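You operate a simulated robot arm through the tools that you are given. There is no shell and no other tool.

Carry out the task below with a simulated robot arm. There is one attempt and no reset: what you move stays moved.

Task
Put things in order on the top of the long bench. At the end: the brown oak plunger stands where the yellow short brass weight (marked "100 g") stood; the yellow brass oil can stands where the grey pebble stood; the beige big cork stands where the yellow brass oil can stood; the grey pebble stands on top of the yellow sheet; the yellow short brass weight stands where the beige big cork stood; whatever was shut is shut again. Leave all else as you found it, and nothing knocked over.

It is judged by the outcome, as a careful person would: the job done as asked, and still so three seconds after it is handed in. It fails if anything else is knocked over, pushed out of place, dropped, spilled or broken. Flat cloth is picked up by pressing the open fingertips on it (5 to 10 N) and closing them slowly along it; thin cloth reads only 2 to 8 mm in the jaws.

Robot
A 6-joint arm with a two-finger parallel gripper, fixed in place. Base frame: the origin is on the floor under the middle of its stand, x ahead of it, y to its left, z up; the work surface is at about z = 860. Lengths are in mm, angles in rad, forces in N, time in s.
With the tool pointing down near the work surface it reaches from about 240 to 640 mm from the base axis. Its first joint turns from -1.152 to 1.152 rad. Payload 2.7 kg.
Tool frame: the origin (TCP) lies between the finger pads and is the grasp point; the fingertips stand 23 mm ahead of it; z points along the fingers, y is the line along which they close. The gripper opens to 94 mm. The fingers are 38 mm wide and 10 mm thick; the gripper's body (54 by 96 mm) begins 39 mm behind the TCP.
Orientation is that of the tool frame in the base frame, as a unit quaternion [w, x, y, z]. With the fingers straight down and closing along the base's y, the tool's x points along the base's -x, its y along +y and its z along -z.

Tools
- The arm moves only by the tool nudge_tool. Its arguments are lists of equal length, an entry for each row: "slide": the shift along the tool's x, y, z in mm, a list of three; "angular": the turn, a rotation vector about the tool's x, y, z in rad, a list of three; "fingers": the closure, from 0 (fully open) to 1 (shut). In form: {"slide": [[dx, dy, dz], ...], "angular": [[ax, ay, az], ...], "fingers": [fingers, ...]}. A call has 1 to 20 rows; each row shifts and turns the commanded pose from where the row before left it, along the tool's axes as they then stand. Rows are played at 5 a second. More than 50 mm and 0.15 rad between two rows, or a gripper value outside its range, and nothing of the call is played. A pose out of reach is approached as far as the arm can. The call stops where the force on the tool passes 40 N (or 10 N more than at its start, if that is more) or the arm is blocked; 0.2 s more then pass. The fingers move at their own pace (about 45 mm/s each) and stop on an object; they squeeze with about 43 N. The grip force told is the motor's: it shows also when the fingers shut on nothing. Time passes only in rows, and 0.2 s behind the last, so rows that do not move let the fingers close. The reply holds the time, the measured pose of the TCP, the force on the tool along the base axes, the opening and the grip force, in the units named above and with some noise, with the torque about the TCP (base axes, N m) and any sound that the robot's microphone picked up.
- Cameras (640 x 400 px; columns grow to the right, rows downward): "scene" is fixed at [88.5, -446.9, 1400.4]; the picture's right is [0.61, -0.79, 0.00], its down [-0.49, -0.38, -0.78] and it looks along [0.62, 0.48, -0.62] (base axes); focal length 344 px, centre (320, 200). "wrist" rides on the gripper at [86, 16, -74] in the tool frame; the picture's right is [-0.18, 0.98, 0.00], its down [-0.58, -0.11, -0.81] and it looks along [-0.79, -0.15, 0.59] (tool axes); focal length 243 px, centre (320, 200).
- snapshot(camera): a new picture of that camera. It takes no simulated time.
- locate(camera, pixels): for up to 12 pixels [column, row] of the newest picture of that camera ("zoom" is the newest enlarged one), the place [x, y, z] in the base frame of the surface seen there, good to about 2 mm. It takes no simulated time.
- enlarge(camera, box): a new picture of the part [left, top, right, bottom] of that camera's present view, enlarged. It takes no simulated time.
- sign_off(): hands the job in; it is judged then, once.

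Unless the task says otherwise, let go and move clear before handing in.

The tools are called after "Call:" as name(argument=value, ...) on one line, values as JSON. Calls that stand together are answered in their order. nudge_tool: Moves the arm, as the interface text tells. Its arguments: {"type":"object","properties":{"slide":{"type":"array","items":{"type":"array","items":{"type":"number"}}},"angular":{"type":"array","items":{"type":"array","items":{"type":"number"}}},"fingers":{"type":"array","items":{"type":"number"}}},"required":["slide","angular","fingers"]} The other tools are called the same way: snapshot (camera) takes a picture; locate (camera, pixels) gives the place of the surface under pixels of a picture; enlarge (camera, box) takes an enlarged picture of a part of a camera's view; sign_off () hands the job in.

At the start:

```text
clock: 0.0
position: [355.3, -76.5, 1118.1]
orientation: [0.0, 0.001, 1.0, -0.001]
ft_force: [-0.3, 0.6, 0.9]
wrist_torque: [0.0, 0.0, 0.03]
opening: 93.9
finger_force: 0.0
```

scene: 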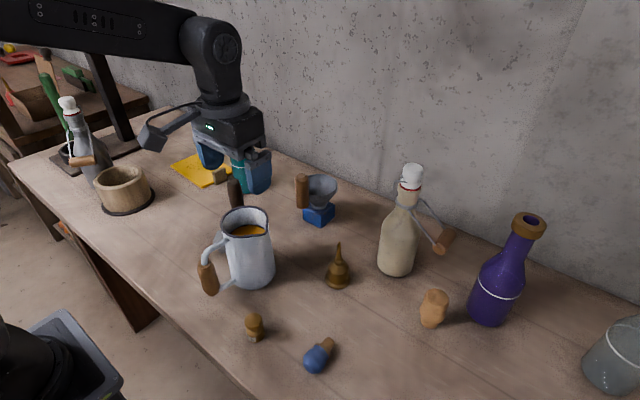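
wrist: 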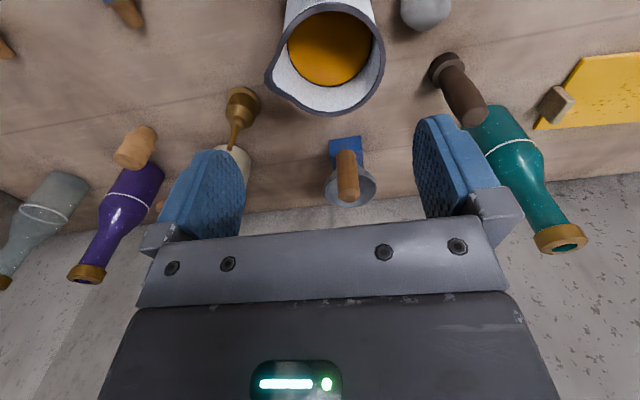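

The first pictures show the bench with a jug, bottles, brass oil can (scene ~338,268), cork (~434,308), weight (~254,326), plunger (~235,190?), and a pebble behind the jug. I'll take enlarged views to identify every object.

Call:
enlarge(camera="scene", box=[160, 120, 400, 270])

Call:
enlarge(camera="scene", box=[220, 220, 480, 390])

Call:
enlarge(camera="wrist", box=[0, 0, 640, 260])

Call:
enlarge(camera="scene", box=[0, 30, 240, 250])

```text
2.67 times, centred on (280, 195) of scene
```

zoom: 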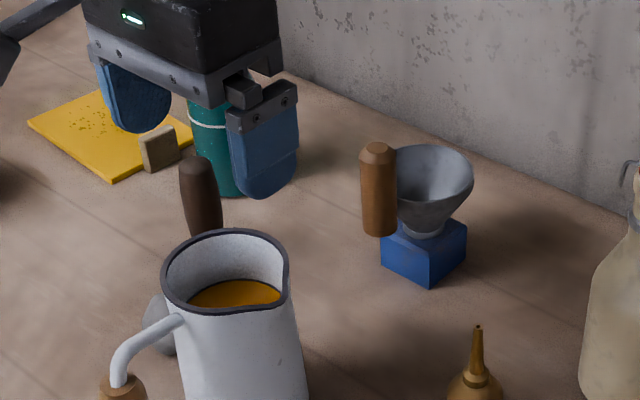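

```text
2.35 times, centred on (350, 305) of scene
```

zoom: 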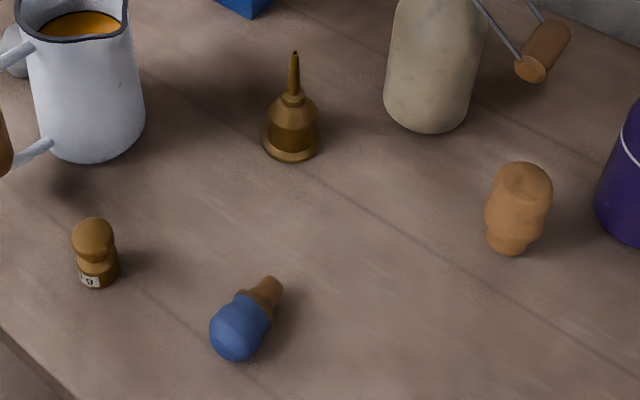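

```text
1.00 times, centred on (320, 130) of wrist (not enlarged: the box is as wide or as high as the picture)
```

zoom: 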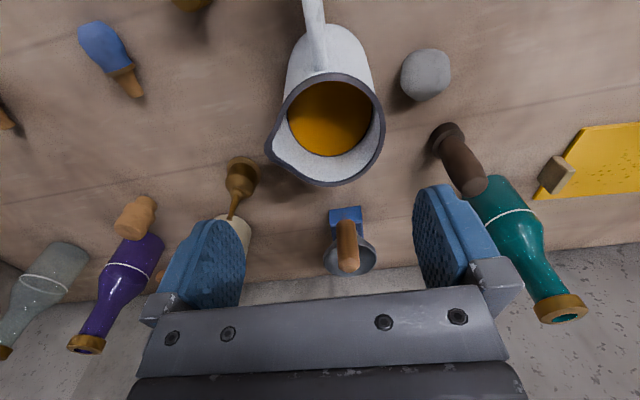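

```text
1.82 times, centred on (120, 140) of scene
```

zoom: 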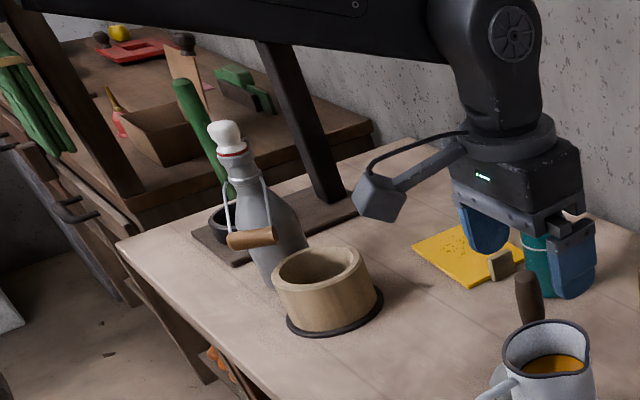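

The views show the dark brown plunger (wrist ~455,160), grey pebble (wrist ~425,75), the sheet with a small tan block beside it. I'll locate key points before moving.

Call:
snapshot(camera="wrist")

Call:
snapshot(camera="scene")

Call:
locate(camera="wrist", pixels=[[425, 10], [447, 62], [472, 115], [243, 105], [238, 130], [135, 150], [610, 80], [557, 103], [345, 145], [347, 185], [325, 45], [127, 12]])

Call:
locate(camera="scene", pixels=[[254, 320], [256, 336], [338, 265], [338, 282], [337, 243], [434, 296], [432, 322], [236, 190], [222, 176], [200, 170], [318, 360], [328, 343]])

```text
taken
```

wrist: 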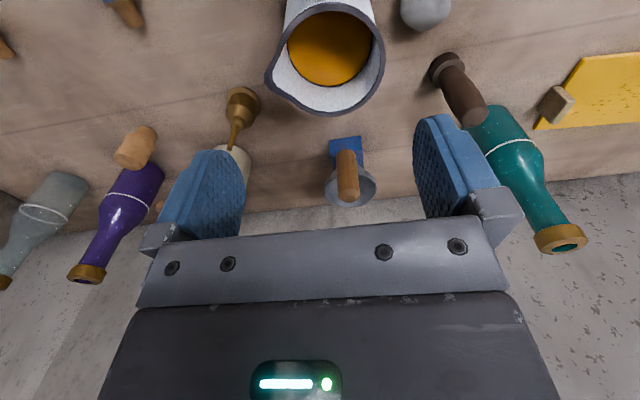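

```text
taken
```

scene: 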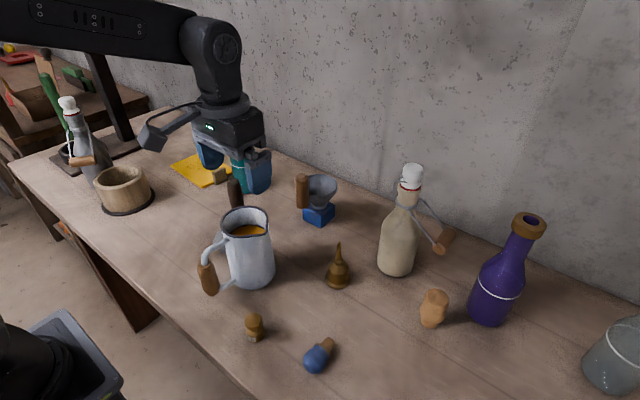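

```text
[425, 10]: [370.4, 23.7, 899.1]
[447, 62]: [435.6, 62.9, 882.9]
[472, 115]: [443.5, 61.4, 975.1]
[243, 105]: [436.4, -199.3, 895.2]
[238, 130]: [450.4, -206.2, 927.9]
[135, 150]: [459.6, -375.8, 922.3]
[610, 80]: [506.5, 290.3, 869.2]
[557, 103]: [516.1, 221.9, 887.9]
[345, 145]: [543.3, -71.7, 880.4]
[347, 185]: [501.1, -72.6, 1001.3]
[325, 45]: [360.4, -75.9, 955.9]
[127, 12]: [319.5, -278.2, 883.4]
```

```text
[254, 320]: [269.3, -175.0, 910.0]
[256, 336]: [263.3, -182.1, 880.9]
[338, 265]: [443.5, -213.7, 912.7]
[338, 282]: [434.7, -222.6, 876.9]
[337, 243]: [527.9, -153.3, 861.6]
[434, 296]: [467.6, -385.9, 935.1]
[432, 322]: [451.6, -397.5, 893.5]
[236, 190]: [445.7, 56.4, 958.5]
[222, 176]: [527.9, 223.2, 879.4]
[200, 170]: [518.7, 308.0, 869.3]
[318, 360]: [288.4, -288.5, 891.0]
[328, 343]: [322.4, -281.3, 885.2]
```

I have rough positions for all movers. Next I check obstacle heights and outlines (jug, bottles, funnel) before moving.

Call:
locate(camera="scene", pixels=[[411, 168], [529, 220], [270, 155], [246, 212], [208, 262], [209, 285], [300, 178], [325, 180], [447, 238], [220, 240], [238, 283], [268, 280]])

Call:
locate(camera="wrist", pixels=[[560, 235], [270, 80], [384, 60], [325, 115], [295, 10], [360, 10], [90, 270], [470, 110], [440, 60], [578, 62], [536, 126], [635, 126]])

```text
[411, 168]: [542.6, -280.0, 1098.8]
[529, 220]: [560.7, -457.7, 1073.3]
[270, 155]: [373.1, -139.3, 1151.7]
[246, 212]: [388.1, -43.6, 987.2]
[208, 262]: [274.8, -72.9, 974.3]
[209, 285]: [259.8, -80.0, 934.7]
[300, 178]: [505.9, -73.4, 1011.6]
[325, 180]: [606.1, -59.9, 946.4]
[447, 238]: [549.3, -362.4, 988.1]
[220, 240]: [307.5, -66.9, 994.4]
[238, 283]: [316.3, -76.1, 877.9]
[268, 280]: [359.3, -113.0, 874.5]
```

```text
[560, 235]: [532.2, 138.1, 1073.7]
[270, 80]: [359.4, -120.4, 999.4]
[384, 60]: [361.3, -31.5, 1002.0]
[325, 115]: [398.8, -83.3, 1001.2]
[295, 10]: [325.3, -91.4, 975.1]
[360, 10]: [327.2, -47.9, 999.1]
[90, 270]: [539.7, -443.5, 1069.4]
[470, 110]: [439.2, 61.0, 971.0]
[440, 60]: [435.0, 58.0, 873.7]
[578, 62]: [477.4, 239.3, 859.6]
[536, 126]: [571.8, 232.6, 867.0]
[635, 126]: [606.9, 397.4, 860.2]
```

The jug rim is at z≈1000 and bottle tops reach ~1100, so I'll stay high. I move back and tilt the wrist camera downward for a plan view of the centre.

Call:
nudge_tool(slide=[[0, 0, -40], [30, 40, 0], [30, 40, 0], [0, 0, 0], [0, 0, 0], [0, 0, 0], [0, 0, 0]], angular=[[0, 0, 0], [0, 0, 0], [0, 0, 0], [0, 0.15, 0], [0, 0.15, 0], [0, 0.15, 0], [0, 0, 0]], fingers=[0, 0, 0, 0, 0, 0, 0])

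Call:
snapshot(camera="wrist")

Call:
snapshot(camera="scene")

```text
clock: 1.6
position: [296.1, 1.1, 1155.8]
orientation: [-0.223, 0.0, 0.975, 0.0]
ft_force: [-0.1, 0.1, 0.0]
wrist_torque: [-0.05, 0.03, 0.05]
opening: 93.7
finger_force: 0.1
```

```text
taken
```

wrist: 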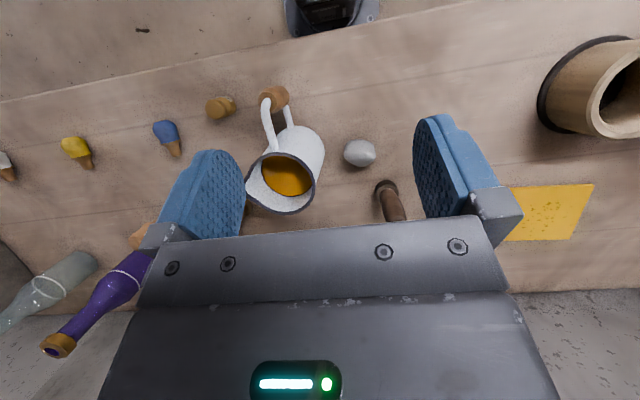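

```text
taken
```

scene: 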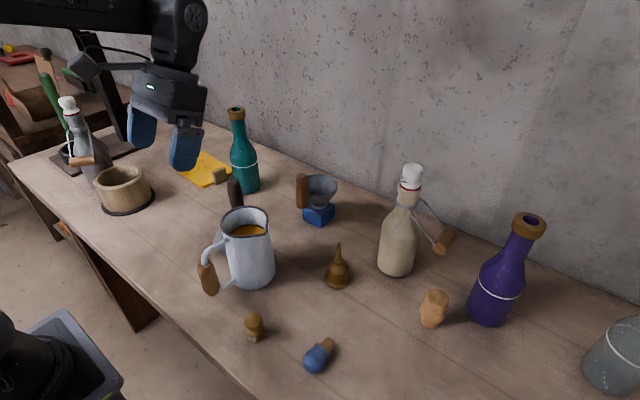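

The wrist view now shows pebble (360,152), weight (220,107), plunger (390,200), sheet (550,215). I enlarge these and measure.

Call:
enlarge(camera="wrist", box=[180, 70, 420, 220])

Call:
locate(camera="wrist", pixels=[[360, 153], [344, 153], [376, 153], [360, 140], [360, 166], [220, 107], [208, 107], [234, 107], [385, 185], [378, 188], [400, 215], [550, 212]])

Call:
enlarge(camera="scene", box=[160, 120, 320, 220])

```text
2.67 times, centred on (300, 145) of wrist
```

zoom: 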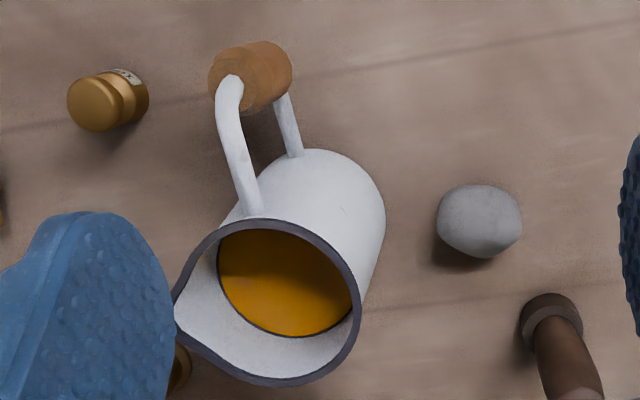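

```text
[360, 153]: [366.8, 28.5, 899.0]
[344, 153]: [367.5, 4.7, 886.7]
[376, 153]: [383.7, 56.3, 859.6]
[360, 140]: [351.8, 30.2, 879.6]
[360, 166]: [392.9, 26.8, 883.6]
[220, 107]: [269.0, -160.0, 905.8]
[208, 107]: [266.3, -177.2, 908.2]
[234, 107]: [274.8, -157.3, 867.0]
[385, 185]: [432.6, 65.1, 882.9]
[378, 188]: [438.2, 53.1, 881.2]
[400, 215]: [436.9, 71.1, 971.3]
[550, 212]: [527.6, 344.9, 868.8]
```

```text
4.00 times, centred on (240, 170) of scene
```

zoom: 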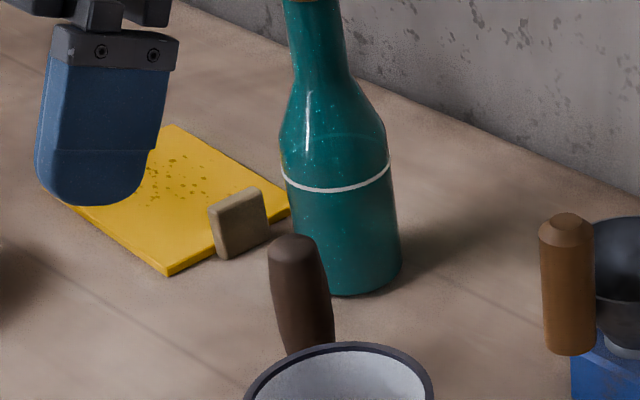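

I measure the pebble's and weight's outlines in a zoomed view, plus the plunger.

Call:
enlarge(camera="wrist", box=[320, 120, 420, 222])

Call:
locate(camera="zoom", pixels=[[255, 200], [180, 200], [200, 150], [250, 125], [310, 150], [335, 210], [280, 270], [220, 250], [250, 170], [280, 210]])

```text
3.92 times, centred on (370, 171) of wrist
```

zoom: 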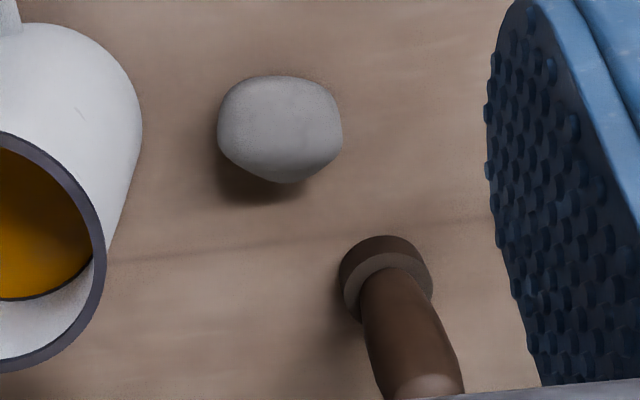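

```text
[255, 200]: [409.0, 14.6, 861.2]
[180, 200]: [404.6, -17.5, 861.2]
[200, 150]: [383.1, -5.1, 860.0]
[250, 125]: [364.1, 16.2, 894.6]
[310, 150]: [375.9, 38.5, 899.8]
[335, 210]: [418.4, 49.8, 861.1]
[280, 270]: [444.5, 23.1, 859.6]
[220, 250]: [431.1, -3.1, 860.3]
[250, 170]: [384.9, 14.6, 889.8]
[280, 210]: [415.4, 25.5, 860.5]
```

Call:
locate(camera="zoom", pixels=[[280, 80], [222, 130], [338, 130], [285, 178], [280, 110], [280, 130], [280, 150], [250, 90], [320, 95], [350, 270], [425, 280], [385, 240]])

Call:
enlarge(camera="wrist", box=[190, 80, 250, 130])

```text
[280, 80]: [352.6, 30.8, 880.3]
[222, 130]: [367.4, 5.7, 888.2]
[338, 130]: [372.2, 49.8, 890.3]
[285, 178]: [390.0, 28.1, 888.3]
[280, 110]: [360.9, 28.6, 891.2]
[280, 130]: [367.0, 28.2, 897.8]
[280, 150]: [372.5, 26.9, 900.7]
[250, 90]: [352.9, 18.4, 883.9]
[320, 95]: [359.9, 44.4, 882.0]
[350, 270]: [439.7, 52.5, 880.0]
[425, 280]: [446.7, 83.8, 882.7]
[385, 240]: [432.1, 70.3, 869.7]
```

```text
8.00 times, centred on (220, 105) of wrist
```

zoom: 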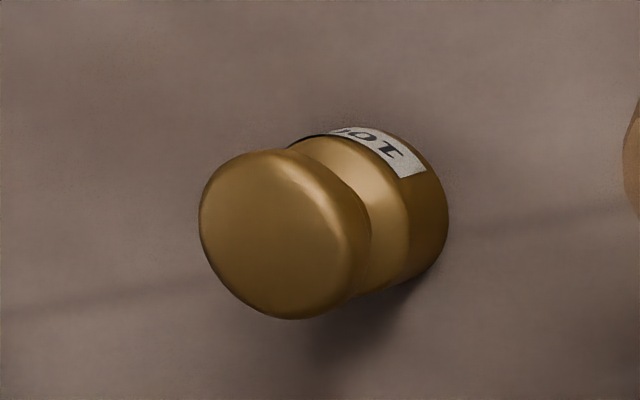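

Call:
locate(camera="zoom", pixels=[[275, 235], [210, 220], [290, 310], [280, 155], [345, 240], [440, 180], [445, 240], [400, 150], [395, 280], [390, 220]])

Call:
locate(camera="scene", pixels=[[254, 316], [248, 322], [263, 322], [254, 325], [254, 330], [250, 338], [262, 335]])

Call:
enlarge(camera="scene", box=[230, 300, 290, 350])

```text
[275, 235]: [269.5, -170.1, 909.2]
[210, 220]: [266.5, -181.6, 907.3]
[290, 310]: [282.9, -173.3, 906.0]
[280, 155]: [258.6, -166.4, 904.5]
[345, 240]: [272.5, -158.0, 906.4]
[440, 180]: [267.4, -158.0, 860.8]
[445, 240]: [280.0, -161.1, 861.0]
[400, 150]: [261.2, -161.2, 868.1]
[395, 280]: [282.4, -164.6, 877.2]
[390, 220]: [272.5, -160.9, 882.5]
```

```text
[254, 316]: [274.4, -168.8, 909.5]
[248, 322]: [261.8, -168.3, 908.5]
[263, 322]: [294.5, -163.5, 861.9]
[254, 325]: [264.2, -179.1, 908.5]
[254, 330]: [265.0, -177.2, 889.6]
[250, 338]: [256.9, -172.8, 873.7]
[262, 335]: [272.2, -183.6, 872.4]
```

```text
8.00 times, centred on (260, 325) of scene
```

zoom: 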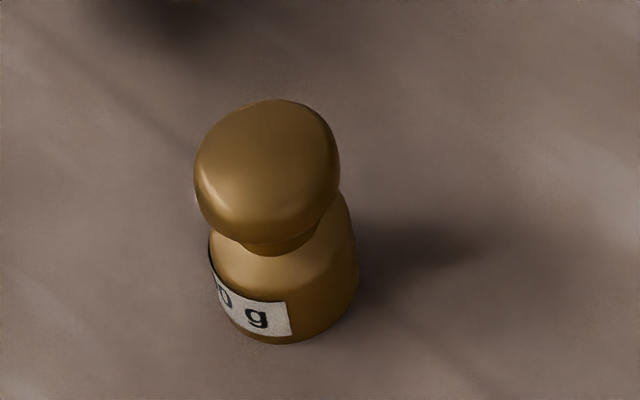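

Weight axis is near (270.5,-170), pebble centre near (372,28). Now I check the left side (bowl, grey bottle) and then move the camera left to look at the yellow sheet.

Call:
locate(camera="scene", pixels=[[67, 103], [85, 160], [120, 175], [150, 185], [100, 190], [125, 205], [237, 112], [110, 60], [125, 130]])

Call:
nudge_tool(slide=[[0, 50, 0], [0, 50, 0], [0, 50, 0], [0, 50, 0], [0, 30, 0], [0, 0, 0]], angular=[[0, 0, 0], [0, 0, 0], [0, 0, 0], [0, 0, 0], [0, 0, 0], [0, 0, 0]], fingers=[0, 0, 0, 0, 0, 0])

Call:
snapshot(camera="wrist")

Call:
snapshot(camera="scene")

```text
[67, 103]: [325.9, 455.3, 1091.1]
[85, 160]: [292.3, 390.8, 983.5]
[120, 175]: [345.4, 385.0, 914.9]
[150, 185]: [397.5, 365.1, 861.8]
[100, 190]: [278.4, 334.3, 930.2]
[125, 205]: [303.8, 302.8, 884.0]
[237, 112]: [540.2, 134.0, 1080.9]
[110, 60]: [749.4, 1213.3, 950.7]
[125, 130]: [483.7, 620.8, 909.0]
```

```text
clock: 3.0
position: [294.1, 232.0, 1160.2]
orientation: [-0.222, 0.0, 0.975, 0.001]
ft_force: [0.4, 0.9, 0.2]
wrist_torque: [-0.02, -0.01, 0.01]
opening: 94.1
finger_force: 0.1
```

```text
taken
```

wrist: 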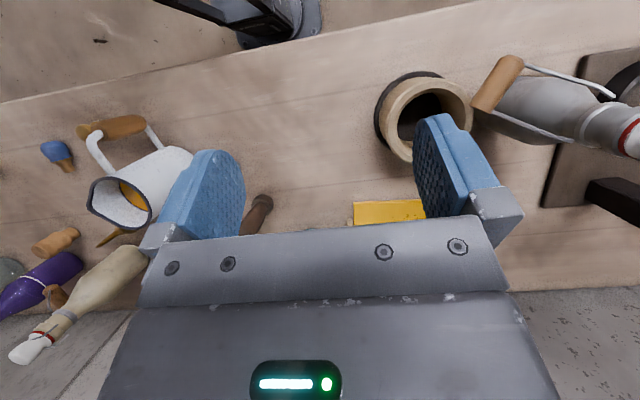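

```text
taken
```

scene: 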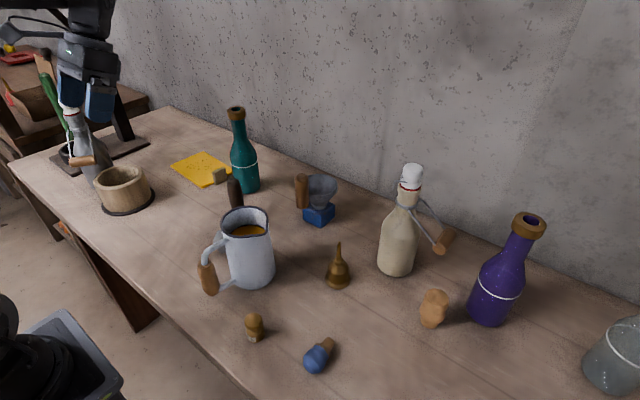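

The scene view of the sheet (205,168) is now clear; I enlarge it and measure its corners and the tan block.

Call:
enlarge(camera="scene", box=[160, 140, 260, 205])

Call:
locate(camera="scene", pixels=[[173, 169], [201, 153], [204, 186], [229, 171], [200, 168], [220, 176], [218, 181], [220, 168], [207, 185], [213, 180]])

```text
6.15 times, centred on (210, 172) of scene
```

zoom: 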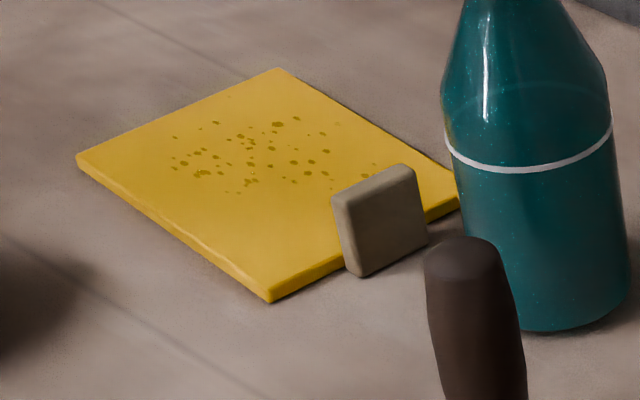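

```text
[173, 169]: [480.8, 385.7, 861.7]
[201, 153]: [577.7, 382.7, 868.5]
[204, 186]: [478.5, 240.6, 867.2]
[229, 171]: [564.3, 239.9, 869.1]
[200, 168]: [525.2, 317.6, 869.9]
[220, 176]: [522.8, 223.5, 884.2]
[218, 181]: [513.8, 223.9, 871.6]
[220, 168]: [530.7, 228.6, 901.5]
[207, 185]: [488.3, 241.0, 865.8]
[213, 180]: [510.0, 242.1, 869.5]
```

The sheet spans x≈478–577, y≈240–385 with top at z≈869; the tan block stands just off its right edge. Next I move the camera right to inspect the oil can and cork.

Call:
nudge_tool(slide=[[0, -50, 0], [0, -50, 0], [0, -50, 0], [0, -50, 0], [0, -50, 0], [0, -50, 0], [0, -50, 0], [0, -50, 0], [0, -50, 0], [0, -50, 0], [0, 0, 0]], angular=[[0, 0, 0], [0, 0, 0], [0, 0, 0], [0, 0, 0], [0, 0, 0], [0, 0, 0], [0, 0, 0], [0, 0, 0], [0, -0.15, 0], [0, -0.1, 0], [0, 0, 0]], fingers=[0, 0, 0, 0, 0, 0, 0, 0, 0, 0, 0])

Call:
snapshot(camera="wrist")

Call:
snapshot(camera="scene")

```text
clock: 5.4
position: [299.3, -271.4, 1160.5]
orientation: [-0.1, 0.0, 0.995, 0.0]
ft_force: [0.4, 0.1, -0.1]
wrist_torque: [-0.02, 0.02, -0.02]
opening: 93.7
finger_force: 0.1
```

```text
taken
```

wrist: 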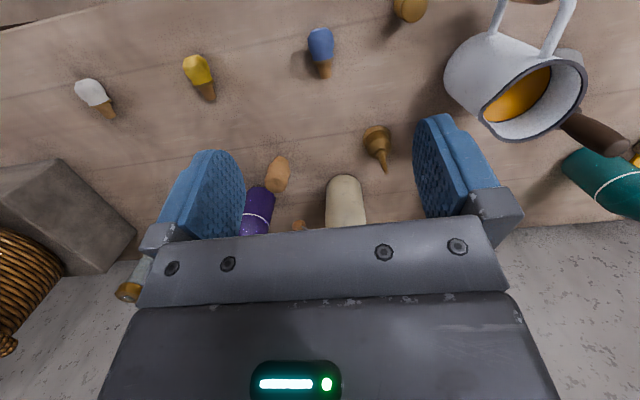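

```text
taken
```

scene: 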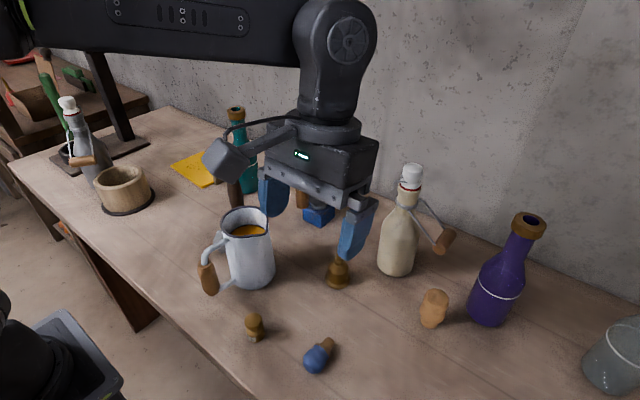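

Oil can (377,142) and cork (277,173) both show between the fingers. I enlarge that part and measure their outlines.

Call:
enlarge(camera="wrist", box=[240, 110, 420, 222])

Call:
locate(camera="zoom", pixels=[[487, 80], [442, 80], [535, 85], [490, 55], [500, 120], [525, 205], [130, 180], [100, 190], [165, 185], [140, 160], [140, 280], [130, 220]])

Call:
enlarge(camera="scene", box=[400, 270, 540, 350])

```text
3.56 times, centred on (330, 166) of wrist
```

zoom: 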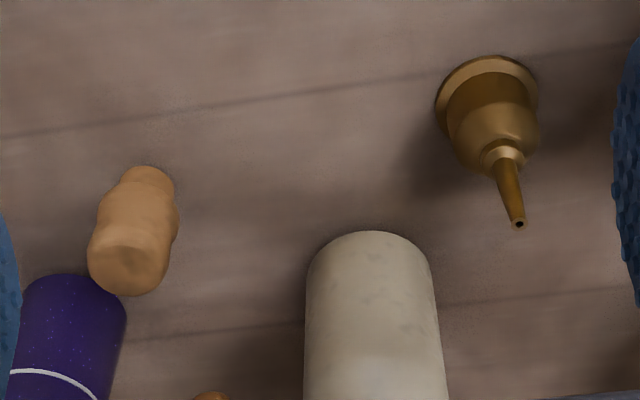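

```text
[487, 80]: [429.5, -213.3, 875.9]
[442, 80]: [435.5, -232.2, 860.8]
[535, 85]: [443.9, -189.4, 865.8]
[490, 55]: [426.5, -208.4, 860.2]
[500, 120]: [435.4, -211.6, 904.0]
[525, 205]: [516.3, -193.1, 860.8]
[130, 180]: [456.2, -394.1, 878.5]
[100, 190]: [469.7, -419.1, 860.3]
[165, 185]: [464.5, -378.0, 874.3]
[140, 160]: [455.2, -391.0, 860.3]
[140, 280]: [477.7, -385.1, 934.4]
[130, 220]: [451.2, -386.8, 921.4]
```

```text
4.57 times, centred on (470, 310) of scene
```

zoom: 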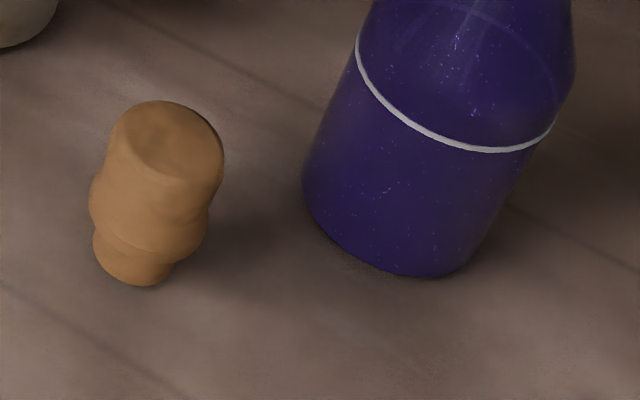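

Call:
locate(camera="zoom", pixels=[[165, 140], [115, 135], [218, 160], [165, 104], [165, 178], [93, 200], [212, 200], [97, 250], [170, 265], [135, 283], [335, 215], [430, 272]])

Call:
enlarge(camera="wrist", box=[240, 140, 320, 220])

```text
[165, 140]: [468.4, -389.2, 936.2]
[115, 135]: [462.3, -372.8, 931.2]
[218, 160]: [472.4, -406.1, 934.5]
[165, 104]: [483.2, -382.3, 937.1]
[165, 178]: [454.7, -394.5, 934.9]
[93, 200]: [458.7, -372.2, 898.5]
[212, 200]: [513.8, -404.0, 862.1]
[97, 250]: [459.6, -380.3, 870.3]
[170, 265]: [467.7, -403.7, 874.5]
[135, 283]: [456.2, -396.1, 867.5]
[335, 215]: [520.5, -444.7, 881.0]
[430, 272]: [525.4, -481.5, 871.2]
```

```text
5.00 times, centred on (280, 180) of wrist
```

zoom: 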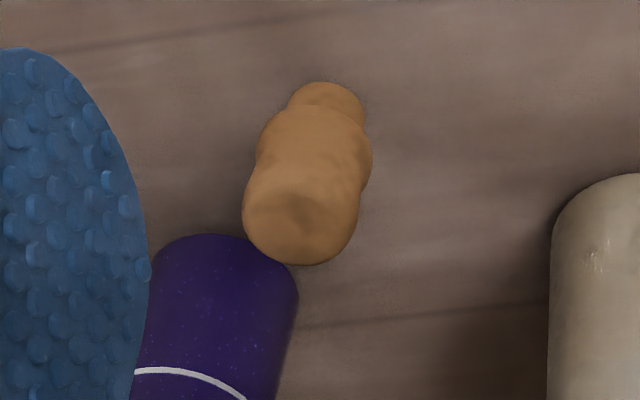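

Cork axis is ≈(468,-389.5), top z≈936. Now the oil can in detail.

Call:
enlarge(camera="wrist", box=[350, 115, 415, 180])

Call:
locate(camera="zoom", pixels=[[280, 70], [130, 170], [150, 110], [410, 130], [420, 170], [270, 150], [300, 200], [280, 260], [310, 240], [340, 310], [365, 350], [375, 356]])

```text
6.15 times, centred on (382, 148) of wrist
```

zoom: 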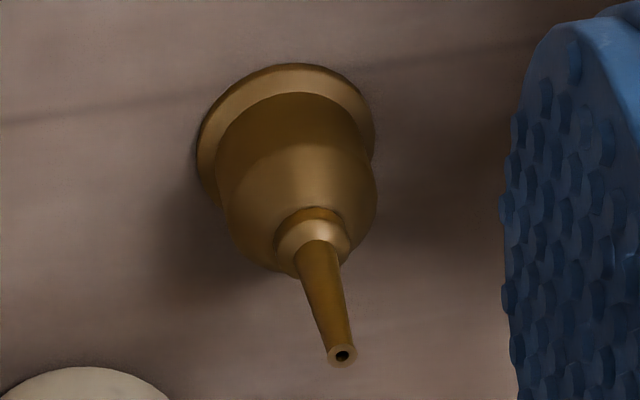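

```text
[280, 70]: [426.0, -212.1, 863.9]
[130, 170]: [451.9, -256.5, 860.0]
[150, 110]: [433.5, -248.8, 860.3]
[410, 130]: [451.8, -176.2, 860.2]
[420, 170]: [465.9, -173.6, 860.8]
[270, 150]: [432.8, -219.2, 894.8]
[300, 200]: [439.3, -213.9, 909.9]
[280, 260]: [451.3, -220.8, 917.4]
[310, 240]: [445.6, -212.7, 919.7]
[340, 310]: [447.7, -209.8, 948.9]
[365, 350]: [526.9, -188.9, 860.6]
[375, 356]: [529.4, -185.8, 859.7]
```

Call:
locate(camera="zoom", pixels=[[200, 150], [202, 170], [372, 140], [290, 66], [230, 90], [350, 90], [335, 350], [330, 335], [218, 190], [373, 190], [240, 230], [365, 230]])

```text
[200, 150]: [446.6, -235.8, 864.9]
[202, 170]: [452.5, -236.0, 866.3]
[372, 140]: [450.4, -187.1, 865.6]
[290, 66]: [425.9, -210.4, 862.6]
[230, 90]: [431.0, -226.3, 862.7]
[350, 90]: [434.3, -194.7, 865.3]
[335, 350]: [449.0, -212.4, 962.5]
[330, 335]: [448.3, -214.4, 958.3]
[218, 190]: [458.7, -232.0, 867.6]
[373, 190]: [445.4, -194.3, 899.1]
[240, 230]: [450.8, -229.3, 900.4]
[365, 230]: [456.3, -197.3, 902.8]
```

Oil-can axis is ≈(450,-212), base radius 24.5, spout tip z≈964. I check the funnel/brown grip and the plunger to be sure which is the plunger.

Call:
nudge_tool(slide=[[0, -40, 0], [0, -40, 0], [0, 0, 0]], angular=[[0, -0.1, 0], [0, -0.1, 0], [0, 0, 0]], fingers=[0, 0, 0])

Call:
enlarge(camera="scene", box=[210, 150, 360, 250])

Call:
snapshot(camera="wrist")

```text
clock: 6.2
position: [296.6, -349.0, 1159.8]
orientation: [0.002, -0.001, 1.0, -0.001]
ft_force: [-0.6, 0.2, -0.1]
wrist_torque: [-0.01, -0.01, 0.0]
opening: 94.2
finger_force: 0.1
```

```text
4.00 times, centred on (285, 200) of scene
```

zoom: 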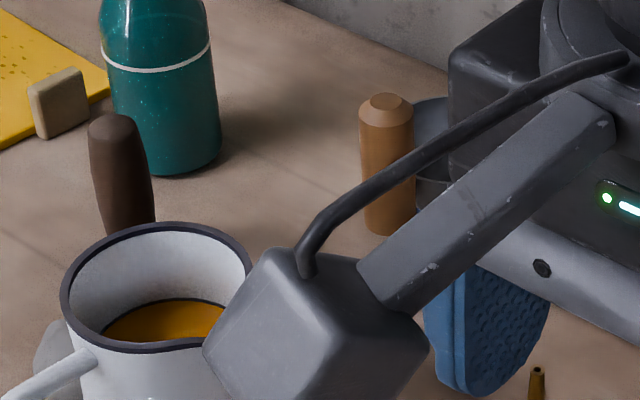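

```text
taken
```

wrist: 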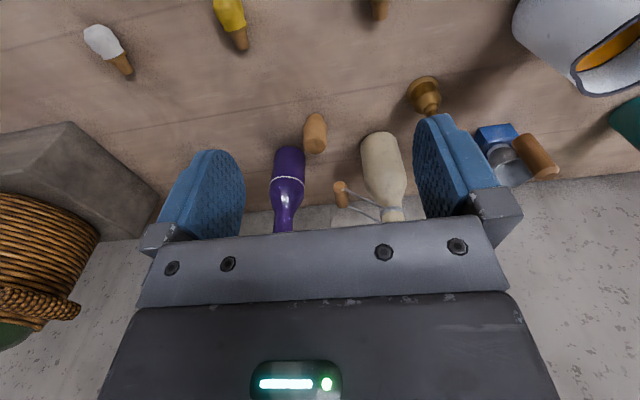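

The dark-brown handle on a disc (zoom ~120,170) is the plunger; the orange-brown cylinder belongs to the funnel. I now travel high to above the pebble with the fingers partly closed.

Call:
nudge_tool(slide=[[-9.5, 47.5, 0], [-9.5, 47.5, 0], [-9.5, 47.5, 0], [-9.5, 47.5, 0], [-9.5, 47.5, 0], [-9.5, 47.5, 0], [-9.5, 47.5, 0], [-9.5, 47.5, 0], [0, 0, 0], [0, 0, 0]], angular=[[0, 0, 0], [0, 0, 0], [0, 0, 0], [0, 0, 0], [0, 0, 0], [0, 0, 0], [0, 0, 0], [0, 0, 0], [0, 0, 0], [0, 0, 0]], fingers=[0.3, 0.3, 0.3, 0.3, 0.3, 0.3, 0.3, 0.3, 0.3, 0.3])

Call:
snapshot(camera="scene")

Call:
snapshot(camera="wrist")

```text
clock: 8.4
position: [372.0, 33.3, 1155.8]
orientation: [0.0, 0.0, 1.0, 0.0]
ft_force: [0.2, -0.6, -1.2]
wrist_torque: [0.0, 0.01, 0.0]
opening: 65.9
finger_force: 0.0
```

```text
taken
```

scene: 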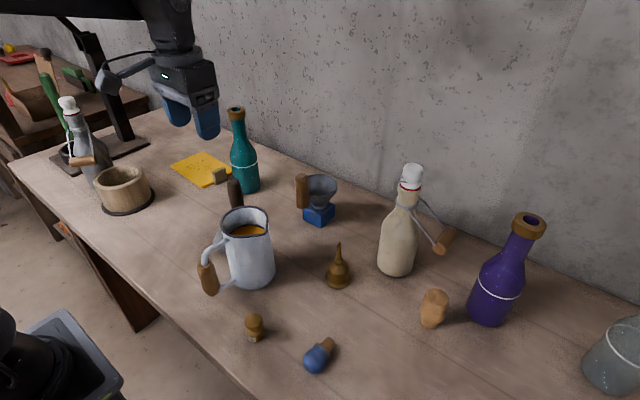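

```text
taken
```

wrist: 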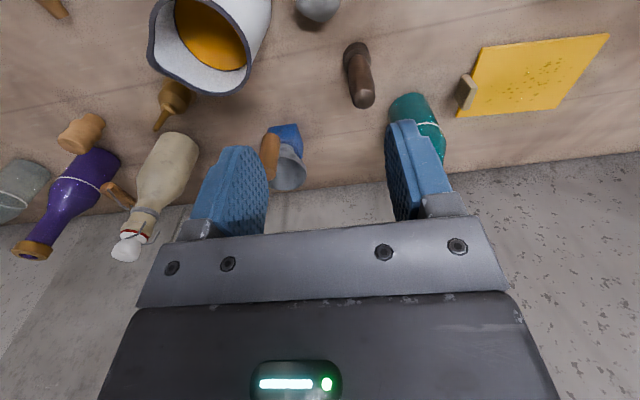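

Unobstructed scene view now; I zoom on the oil can neck, the plunger, and pebble/jug gap before descending.

Call:
enlarge(camera="scene", box=[310, 235, 366, 295])

Call:
enlarge(camera="scene", box=[205, 150, 355, 250])

Call:
enlarge(camera="wrist", box=[230, 0, 430, 120])

Call:
locate(camera="zoom", pixels=[[290, 20], [405, 320], [435, 320], [380, 315], [410, 280], [415, 345], [400, 145], [370, 180], [445, 175], [115, 200]])

```text
6.67 times, centred on (338, 265) of scene
```

zoom: 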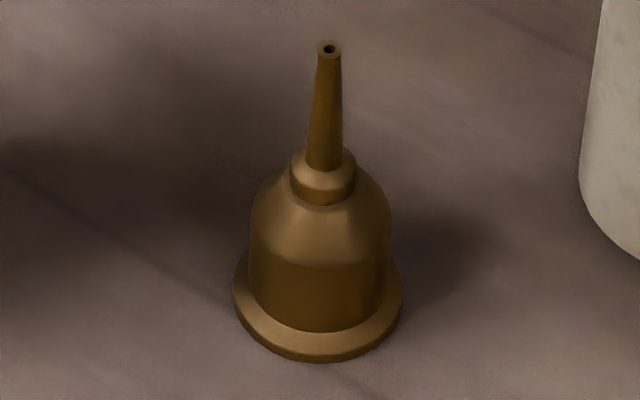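

```text
4.00 times, centred on (280, 200) of scene
```

zoom: 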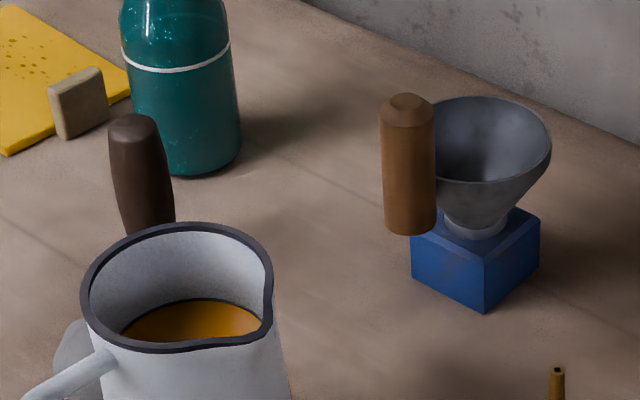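

```text
3.20 times, centred on (330, 60) of wrist
```

zoom: 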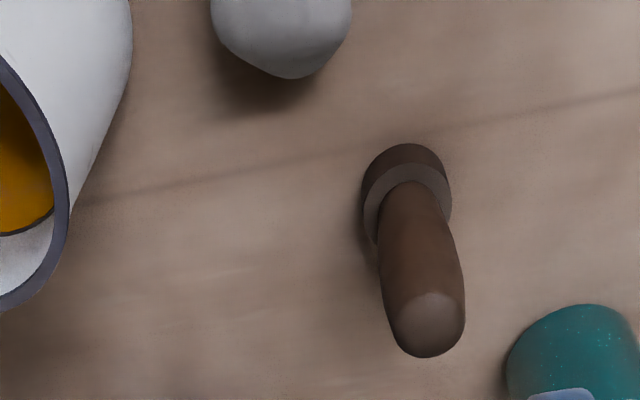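

```text
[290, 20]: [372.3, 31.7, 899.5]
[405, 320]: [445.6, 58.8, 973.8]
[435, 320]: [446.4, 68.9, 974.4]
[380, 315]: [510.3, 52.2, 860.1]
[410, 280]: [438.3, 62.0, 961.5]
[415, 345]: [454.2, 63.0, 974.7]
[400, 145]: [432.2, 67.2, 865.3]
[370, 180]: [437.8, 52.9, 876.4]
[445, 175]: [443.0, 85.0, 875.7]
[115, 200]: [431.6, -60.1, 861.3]
```

Pebble top is at (372,30,900) and the gripper sits at (372,33). I descend straight down beside the jug, stopping just above the pebble to check clearance.

Call:
nudge_tool(slide=[[0, -2, 45], [0, 0, 45], [0, 0, 45], [0, 0, 40], [0, 0, 35], [0, 0, 15], [0, 0, 0]], angular=[[0, 0, 0], [0, 0, 0], [0, 0, 0], [0, 0, 0], [0, 0, 0], [0, 0, 0], [0, 0, 0]], fingers=[0.3, 0.3, 0.3, 0.3, 0.3, 0.3, 0.3])

Call:
snapshot(camera="scene")

Call:
snapshot(camera="wrist")

```text
clock: 10.0
position: [373.8, 30.3, 931.1]
orientation: [0.0, 0.0, 1.0, 0.0]
ft_force: [0.4, 0.8, -0.9]
wrist_torque: [-0.01, 0.02, 0.0]
opening: 65.9
finger_force: 0.1
```

```text
taken
```

scene: 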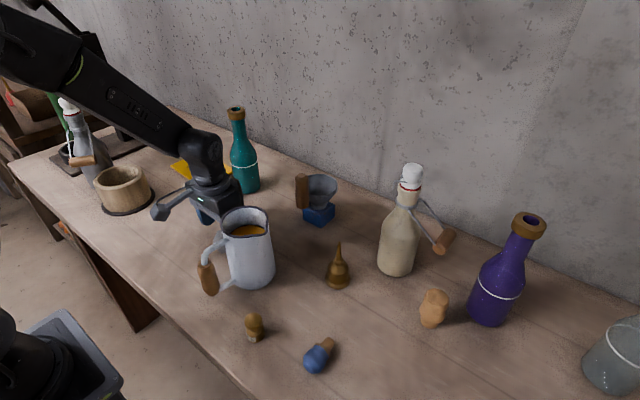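

```text
taken
```

wrist: 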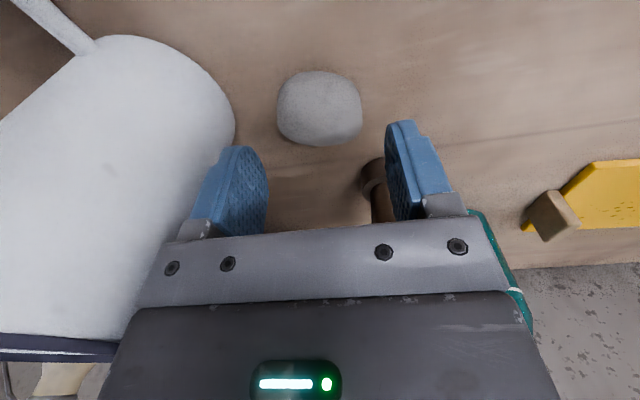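

Pebble (320,105) is centred between the fingertips. Descending the last 46 mm, then closing.

Call:
nudge_tool(slide=[[0, 0, 16], [0, 0, 16], [0, 0, 14], [0, 0, 0]], angular=[[0, 0, 0], [0, 0, 0], [0, 0, 0], [0, 0, 0]], fingers=[0.3, 0.3, 0.3, 0.3])

Call:
snapshot(camera="wrist")

```text
clock: 11.0
position: [371.5, 28.4, 886.6]
orientation: [0.0, -0.001, 1.0, 0.0]
ft_force: [-0.2, 0.0, -0.5]
wrist_torque: [-0.03, -0.03, 0.0]
opening: 65.7
finger_force: 0.0
```

```text
taken
```

wrist: 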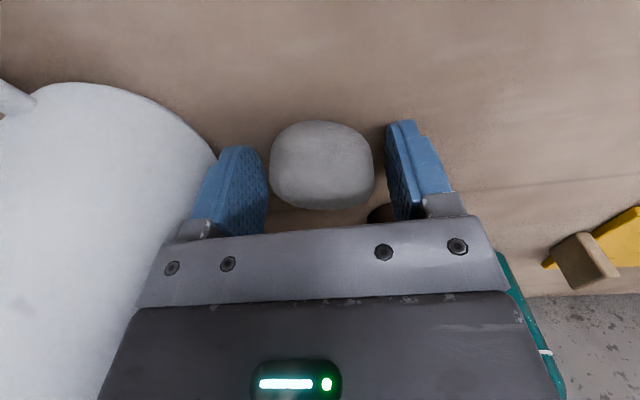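

Pebble sits between the pads; I close the fingers.

Call:
nudge_tool(slide=[[0, 0, 0], [0, 0, 0], [0, 0, 0], [0, 0, 0]], angular=[[0, 0, 0], [0, 0, 0], [0, 0, 0], [0, 0, 0]], fingers=[0.45, 0.6, 0.8, 0.8])

Call:
snapshot(camera="wrist")

```text
clock: 12.0
position: [372.4, 28.5, 886.9]
orientation: [0.0, 0.0, 1.0, 0.0]
ft_force: [0.3, 0.1, -0.5]
wrist_torque: [0.0, 0.04, 0.0]
opening: 47.3
finger_force: 42.7
```

```text
taken
```

wrist: 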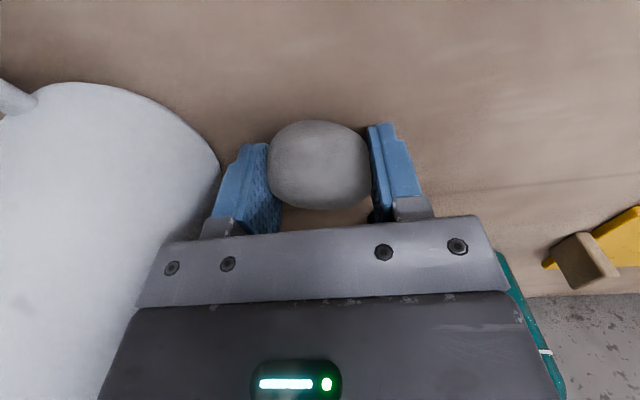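

The grip holds at 47 mm with 42.7 N. I lift, then carry the pebble high over to the sheet.

Call:
nudge_tool(slide=[[0, 0, -10], [0, 0, -30], [0, 0, -45], [0, 0, -45], [0, 0, -45], [0, 0, -45], [-20, 40, 0], [-20, 40, 0], [-20, 40, 0], [-20, 40, 0], [-20, 40, 0], [-20, 40, 0], [-20, 38.5, 0], [0, 0, 0], [0, 0, 0]], angular=[[0, 0, 0], [0, 0, 0], [0, 0, 0], [0, 0, 0], [0, 0, 0], [0, 0, 0], [0, 0, 0], [0, 0, 0], [0, 0, 0], [0, 0, 0], [0, 0, 0], [0, 0, 0], [0, 0, 0], [0, 0, 0], [0, 0, 0]], fingers=[0.8, 0.8, 0.8, 0.8, 0.8, 0.8, 0.8, 0.8, 0.8, 0.8, 0.8, 0.8, 0.8, 0.8, 0.8])

Call:
snapshot(camera="scene")

Call:
snapshot(camera="wrist")

```text
clock: 15.2
position: [511.1, 309.6, 1103.1]
orientation: [0.0, 0.001, 1.0, -0.001]
ft_force: [0.3, 0.0, -1.4]
wrist_torque: [0.04, 0.01, 0.02]
opening: 47.3
finger_force: 43.0
```

```text
taken
```

scene: 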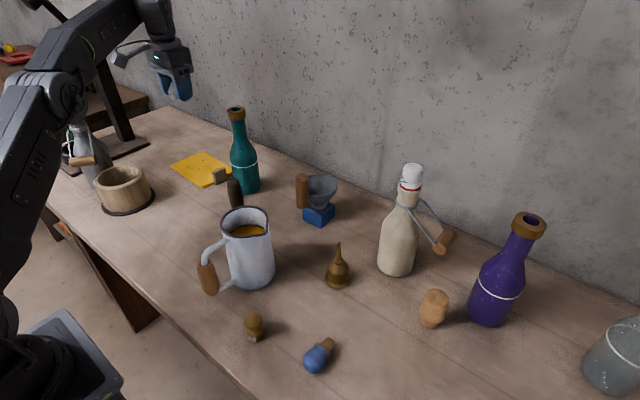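

```text
taken
```

wrist: 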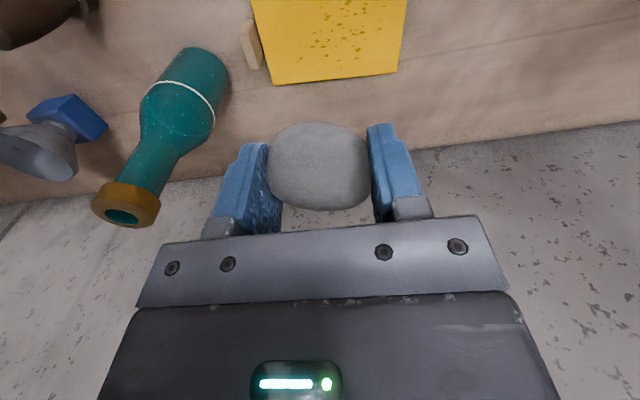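

The pebble hangs in the grip over the sheet (cols 250–405). I lower it toward the sheet top.

Call:
nudge_tool(slide=[[0, 0, 45], [0, 0, 45], [0, 0, 45], [0, 0, 35], [0, 0, 20], [0, 0, 0], [0, 0, 0]], angular=[[0, 0, 0], [0, 0, 0], [0, 0, 0], [0, 0, 0], [0, 0, 0], [0, 0, 0], [0, 0, 0]], fingers=[0.8, 0.8, 0.8, 0.8, 0.8, 0.8, 0.8])

Call:
snapshot(camera="wrist")

Call:
enlarge(camera="scene", box=[130, 110, 290, 210])

```text
clock: 16.8
position: [512.4, 310.1, 915.7]
orientation: [0.0, 0.0, 1.0, -0.001]
ft_force: [0.0, -1.2, -1.5]
wrist_torque: [0.0, 0.01, -0.01]
opening: 47.2
finger_force: 43.6
```

```text
taken
```

wrist: 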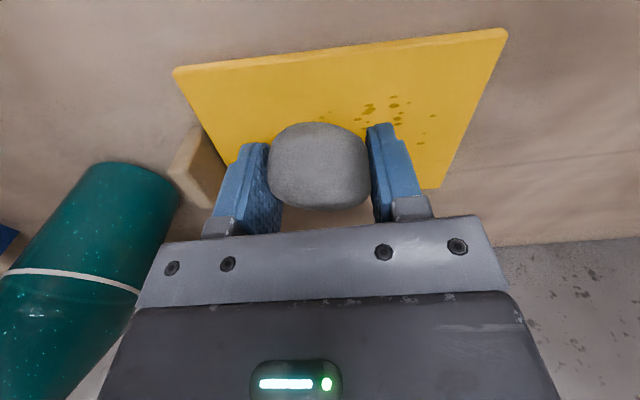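

```text
4.00 times, centred on (210, 160) of scene
```

zoom: 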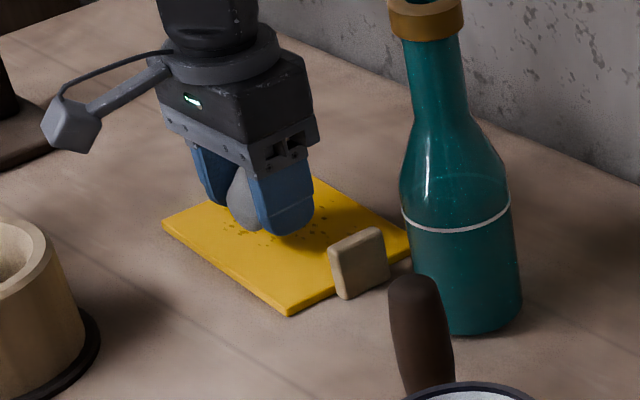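

Hovering ~19 mm above the sheet. I lower in small steps and watch the force for contact.

Call:
nudge_tool(slide=[[0, 0, 10], [0, 0, 5], [0, 0, 3], [0, 0, 0]], angular=[[0, 0, 0], [0, 0, 0], [0, 0, 0], [0, 0, 0]], fingers=[0.8, 0.8, 0.8, 0.8])

```text
clock: 17.8
position: [511.0, 310.4, 896.1]
orientation: [0.0, 0.0, 1.0, 0.001]
ft_force: [-1.3, -0.1, -1.5]
wrist_torque: [0.03, 0.0, -0.01]
opening: 47.0
finger_force: 42.6
```

No contact yet; a few more millimetres.

Call:
nudge_tool(slide=[[0, 0, 1.5], [0, 0, 0]], angular=[[0, 0, 0], [0, 0, 0]], fingers=[0.8, 0.8])

Call:
nudge_tool(slide=[[0, 0, 1.5], [0, 0, 0]], angular=[[0, 0, 0], [0, 0, 0]], fingers=[0.8, 0.8])

```text
clock: 18.4
position: [511.4, 309.7, 896.1]
orientation: [-0.001, 0.0, 1.0, 0.0]
ft_force: [-0.3, 0.0, -1.7]
wrist_torque: [-0.02, -0.02, 0.0]
opening: 46.9
finger_force: 43.1
```

```text
clock: 19.0
position: [510.7, 309.6, 893.9]
orientation: [0.0, 0.0, 1.0, 0.0]
ft_force: [0.2, -0.1, -1.6]
wrist_torque: [0.02, 0.0, 0.03]
opening: 47.2
finger_force: 42.8
```

Call:
nudge_tool(slide=[[0, 0, 1.5], [0, 0, 0]], angular=[[0, 0, 0], [0, 0, 0]], fingers=[0.8, 0.8])

Call:
nudge_tool(slide=[[0, 0, 1.5], [0, 0, 0]], angular=[[0, 0, 0], [0, 0, 0]], fingers=[0.8, 0.8])

Call:
enlarge(camera="scene", box=[170, 140, 230, 190])

```text
clock: 19.6
position: [511.9, 309.5, 894.7]
orientation: [0.002, 0.0, 1.0, 0.0]
ft_force: [-0.6, -1.1, 5.0]
wrist_torque: [-0.05, 0.01, 0.05]
opening: 46.8
finger_force: 42.9
```

```text
clock: 20.2
position: [511.2, 309.7, 894.2]
orientation: [0.003, 0.0, 1.0, 0.001]
ft_force: [-4.1, -1.5, 19.3]
wrist_torque: [0.04, 0.26, 0.2]
opening: 46.5
finger_force: 42.7
```

```text
8.00 times, centred on (200, 165) of scene
```

zoom: 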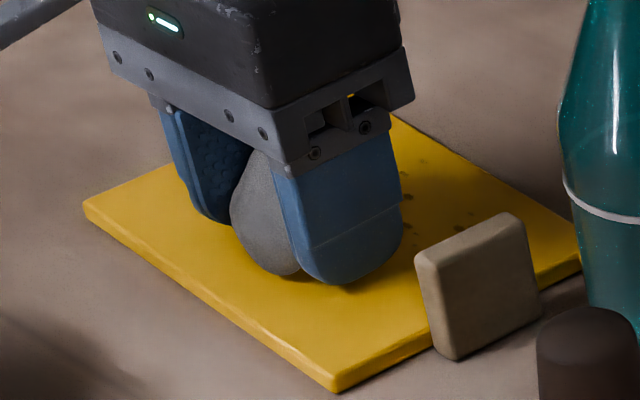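

Contact is made (5 N then 19 N). I ease up 1.5 mm and open the fingers slowly, then rise.

Call:
nudge_tool(slide=[[0, 0, -1.5], [0, 0, 0]], angular=[[0, 0, 0], [0, 0, 0]], fingers=[0.8, 0.8])

Call:
nudge_tool(slide=[[0, 0, 0], [0, 0, 0], [0, 0, 0], [0, 0, 0]], angular=[[0, 0, 0], [0, 0, 0], [0, 0, 0], [0, 0, 0]], fingers=[0.48, 0.42, 0.3, 0.3])

Call:
snapshot(camera="wrist")

```text
clock: 20.8
position: [509.9, 311.1, 894.6]
orientation: [0.002, 0.0, 1.0, 0.001]
ft_force: [0.8, 4.3, 18.2]
wrist_torque: [0.07, 0.04, 0.1]
opening: 46.2
finger_force: 43.0
```

```text
clock: 21.8
position: [509.8, 309.0, 892.4]
orientation: [-0.001, 0.001, 1.0, 0.0]
ft_force: [0.9, -0.2, 0.3]
wrist_torque: [-0.02, 0.01, 0.03]
opening: 65.9
finger_force: 0.1
```

```text
taken
```

wrist: 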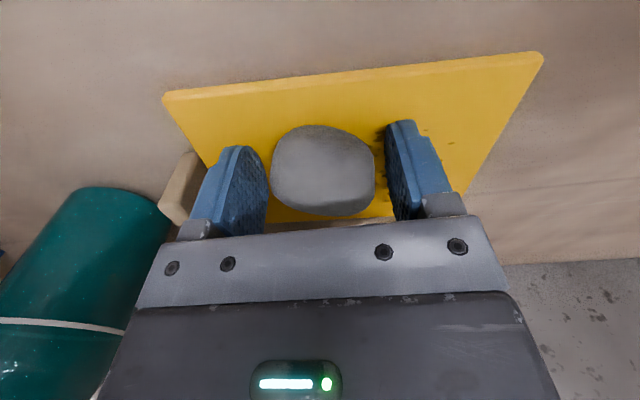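

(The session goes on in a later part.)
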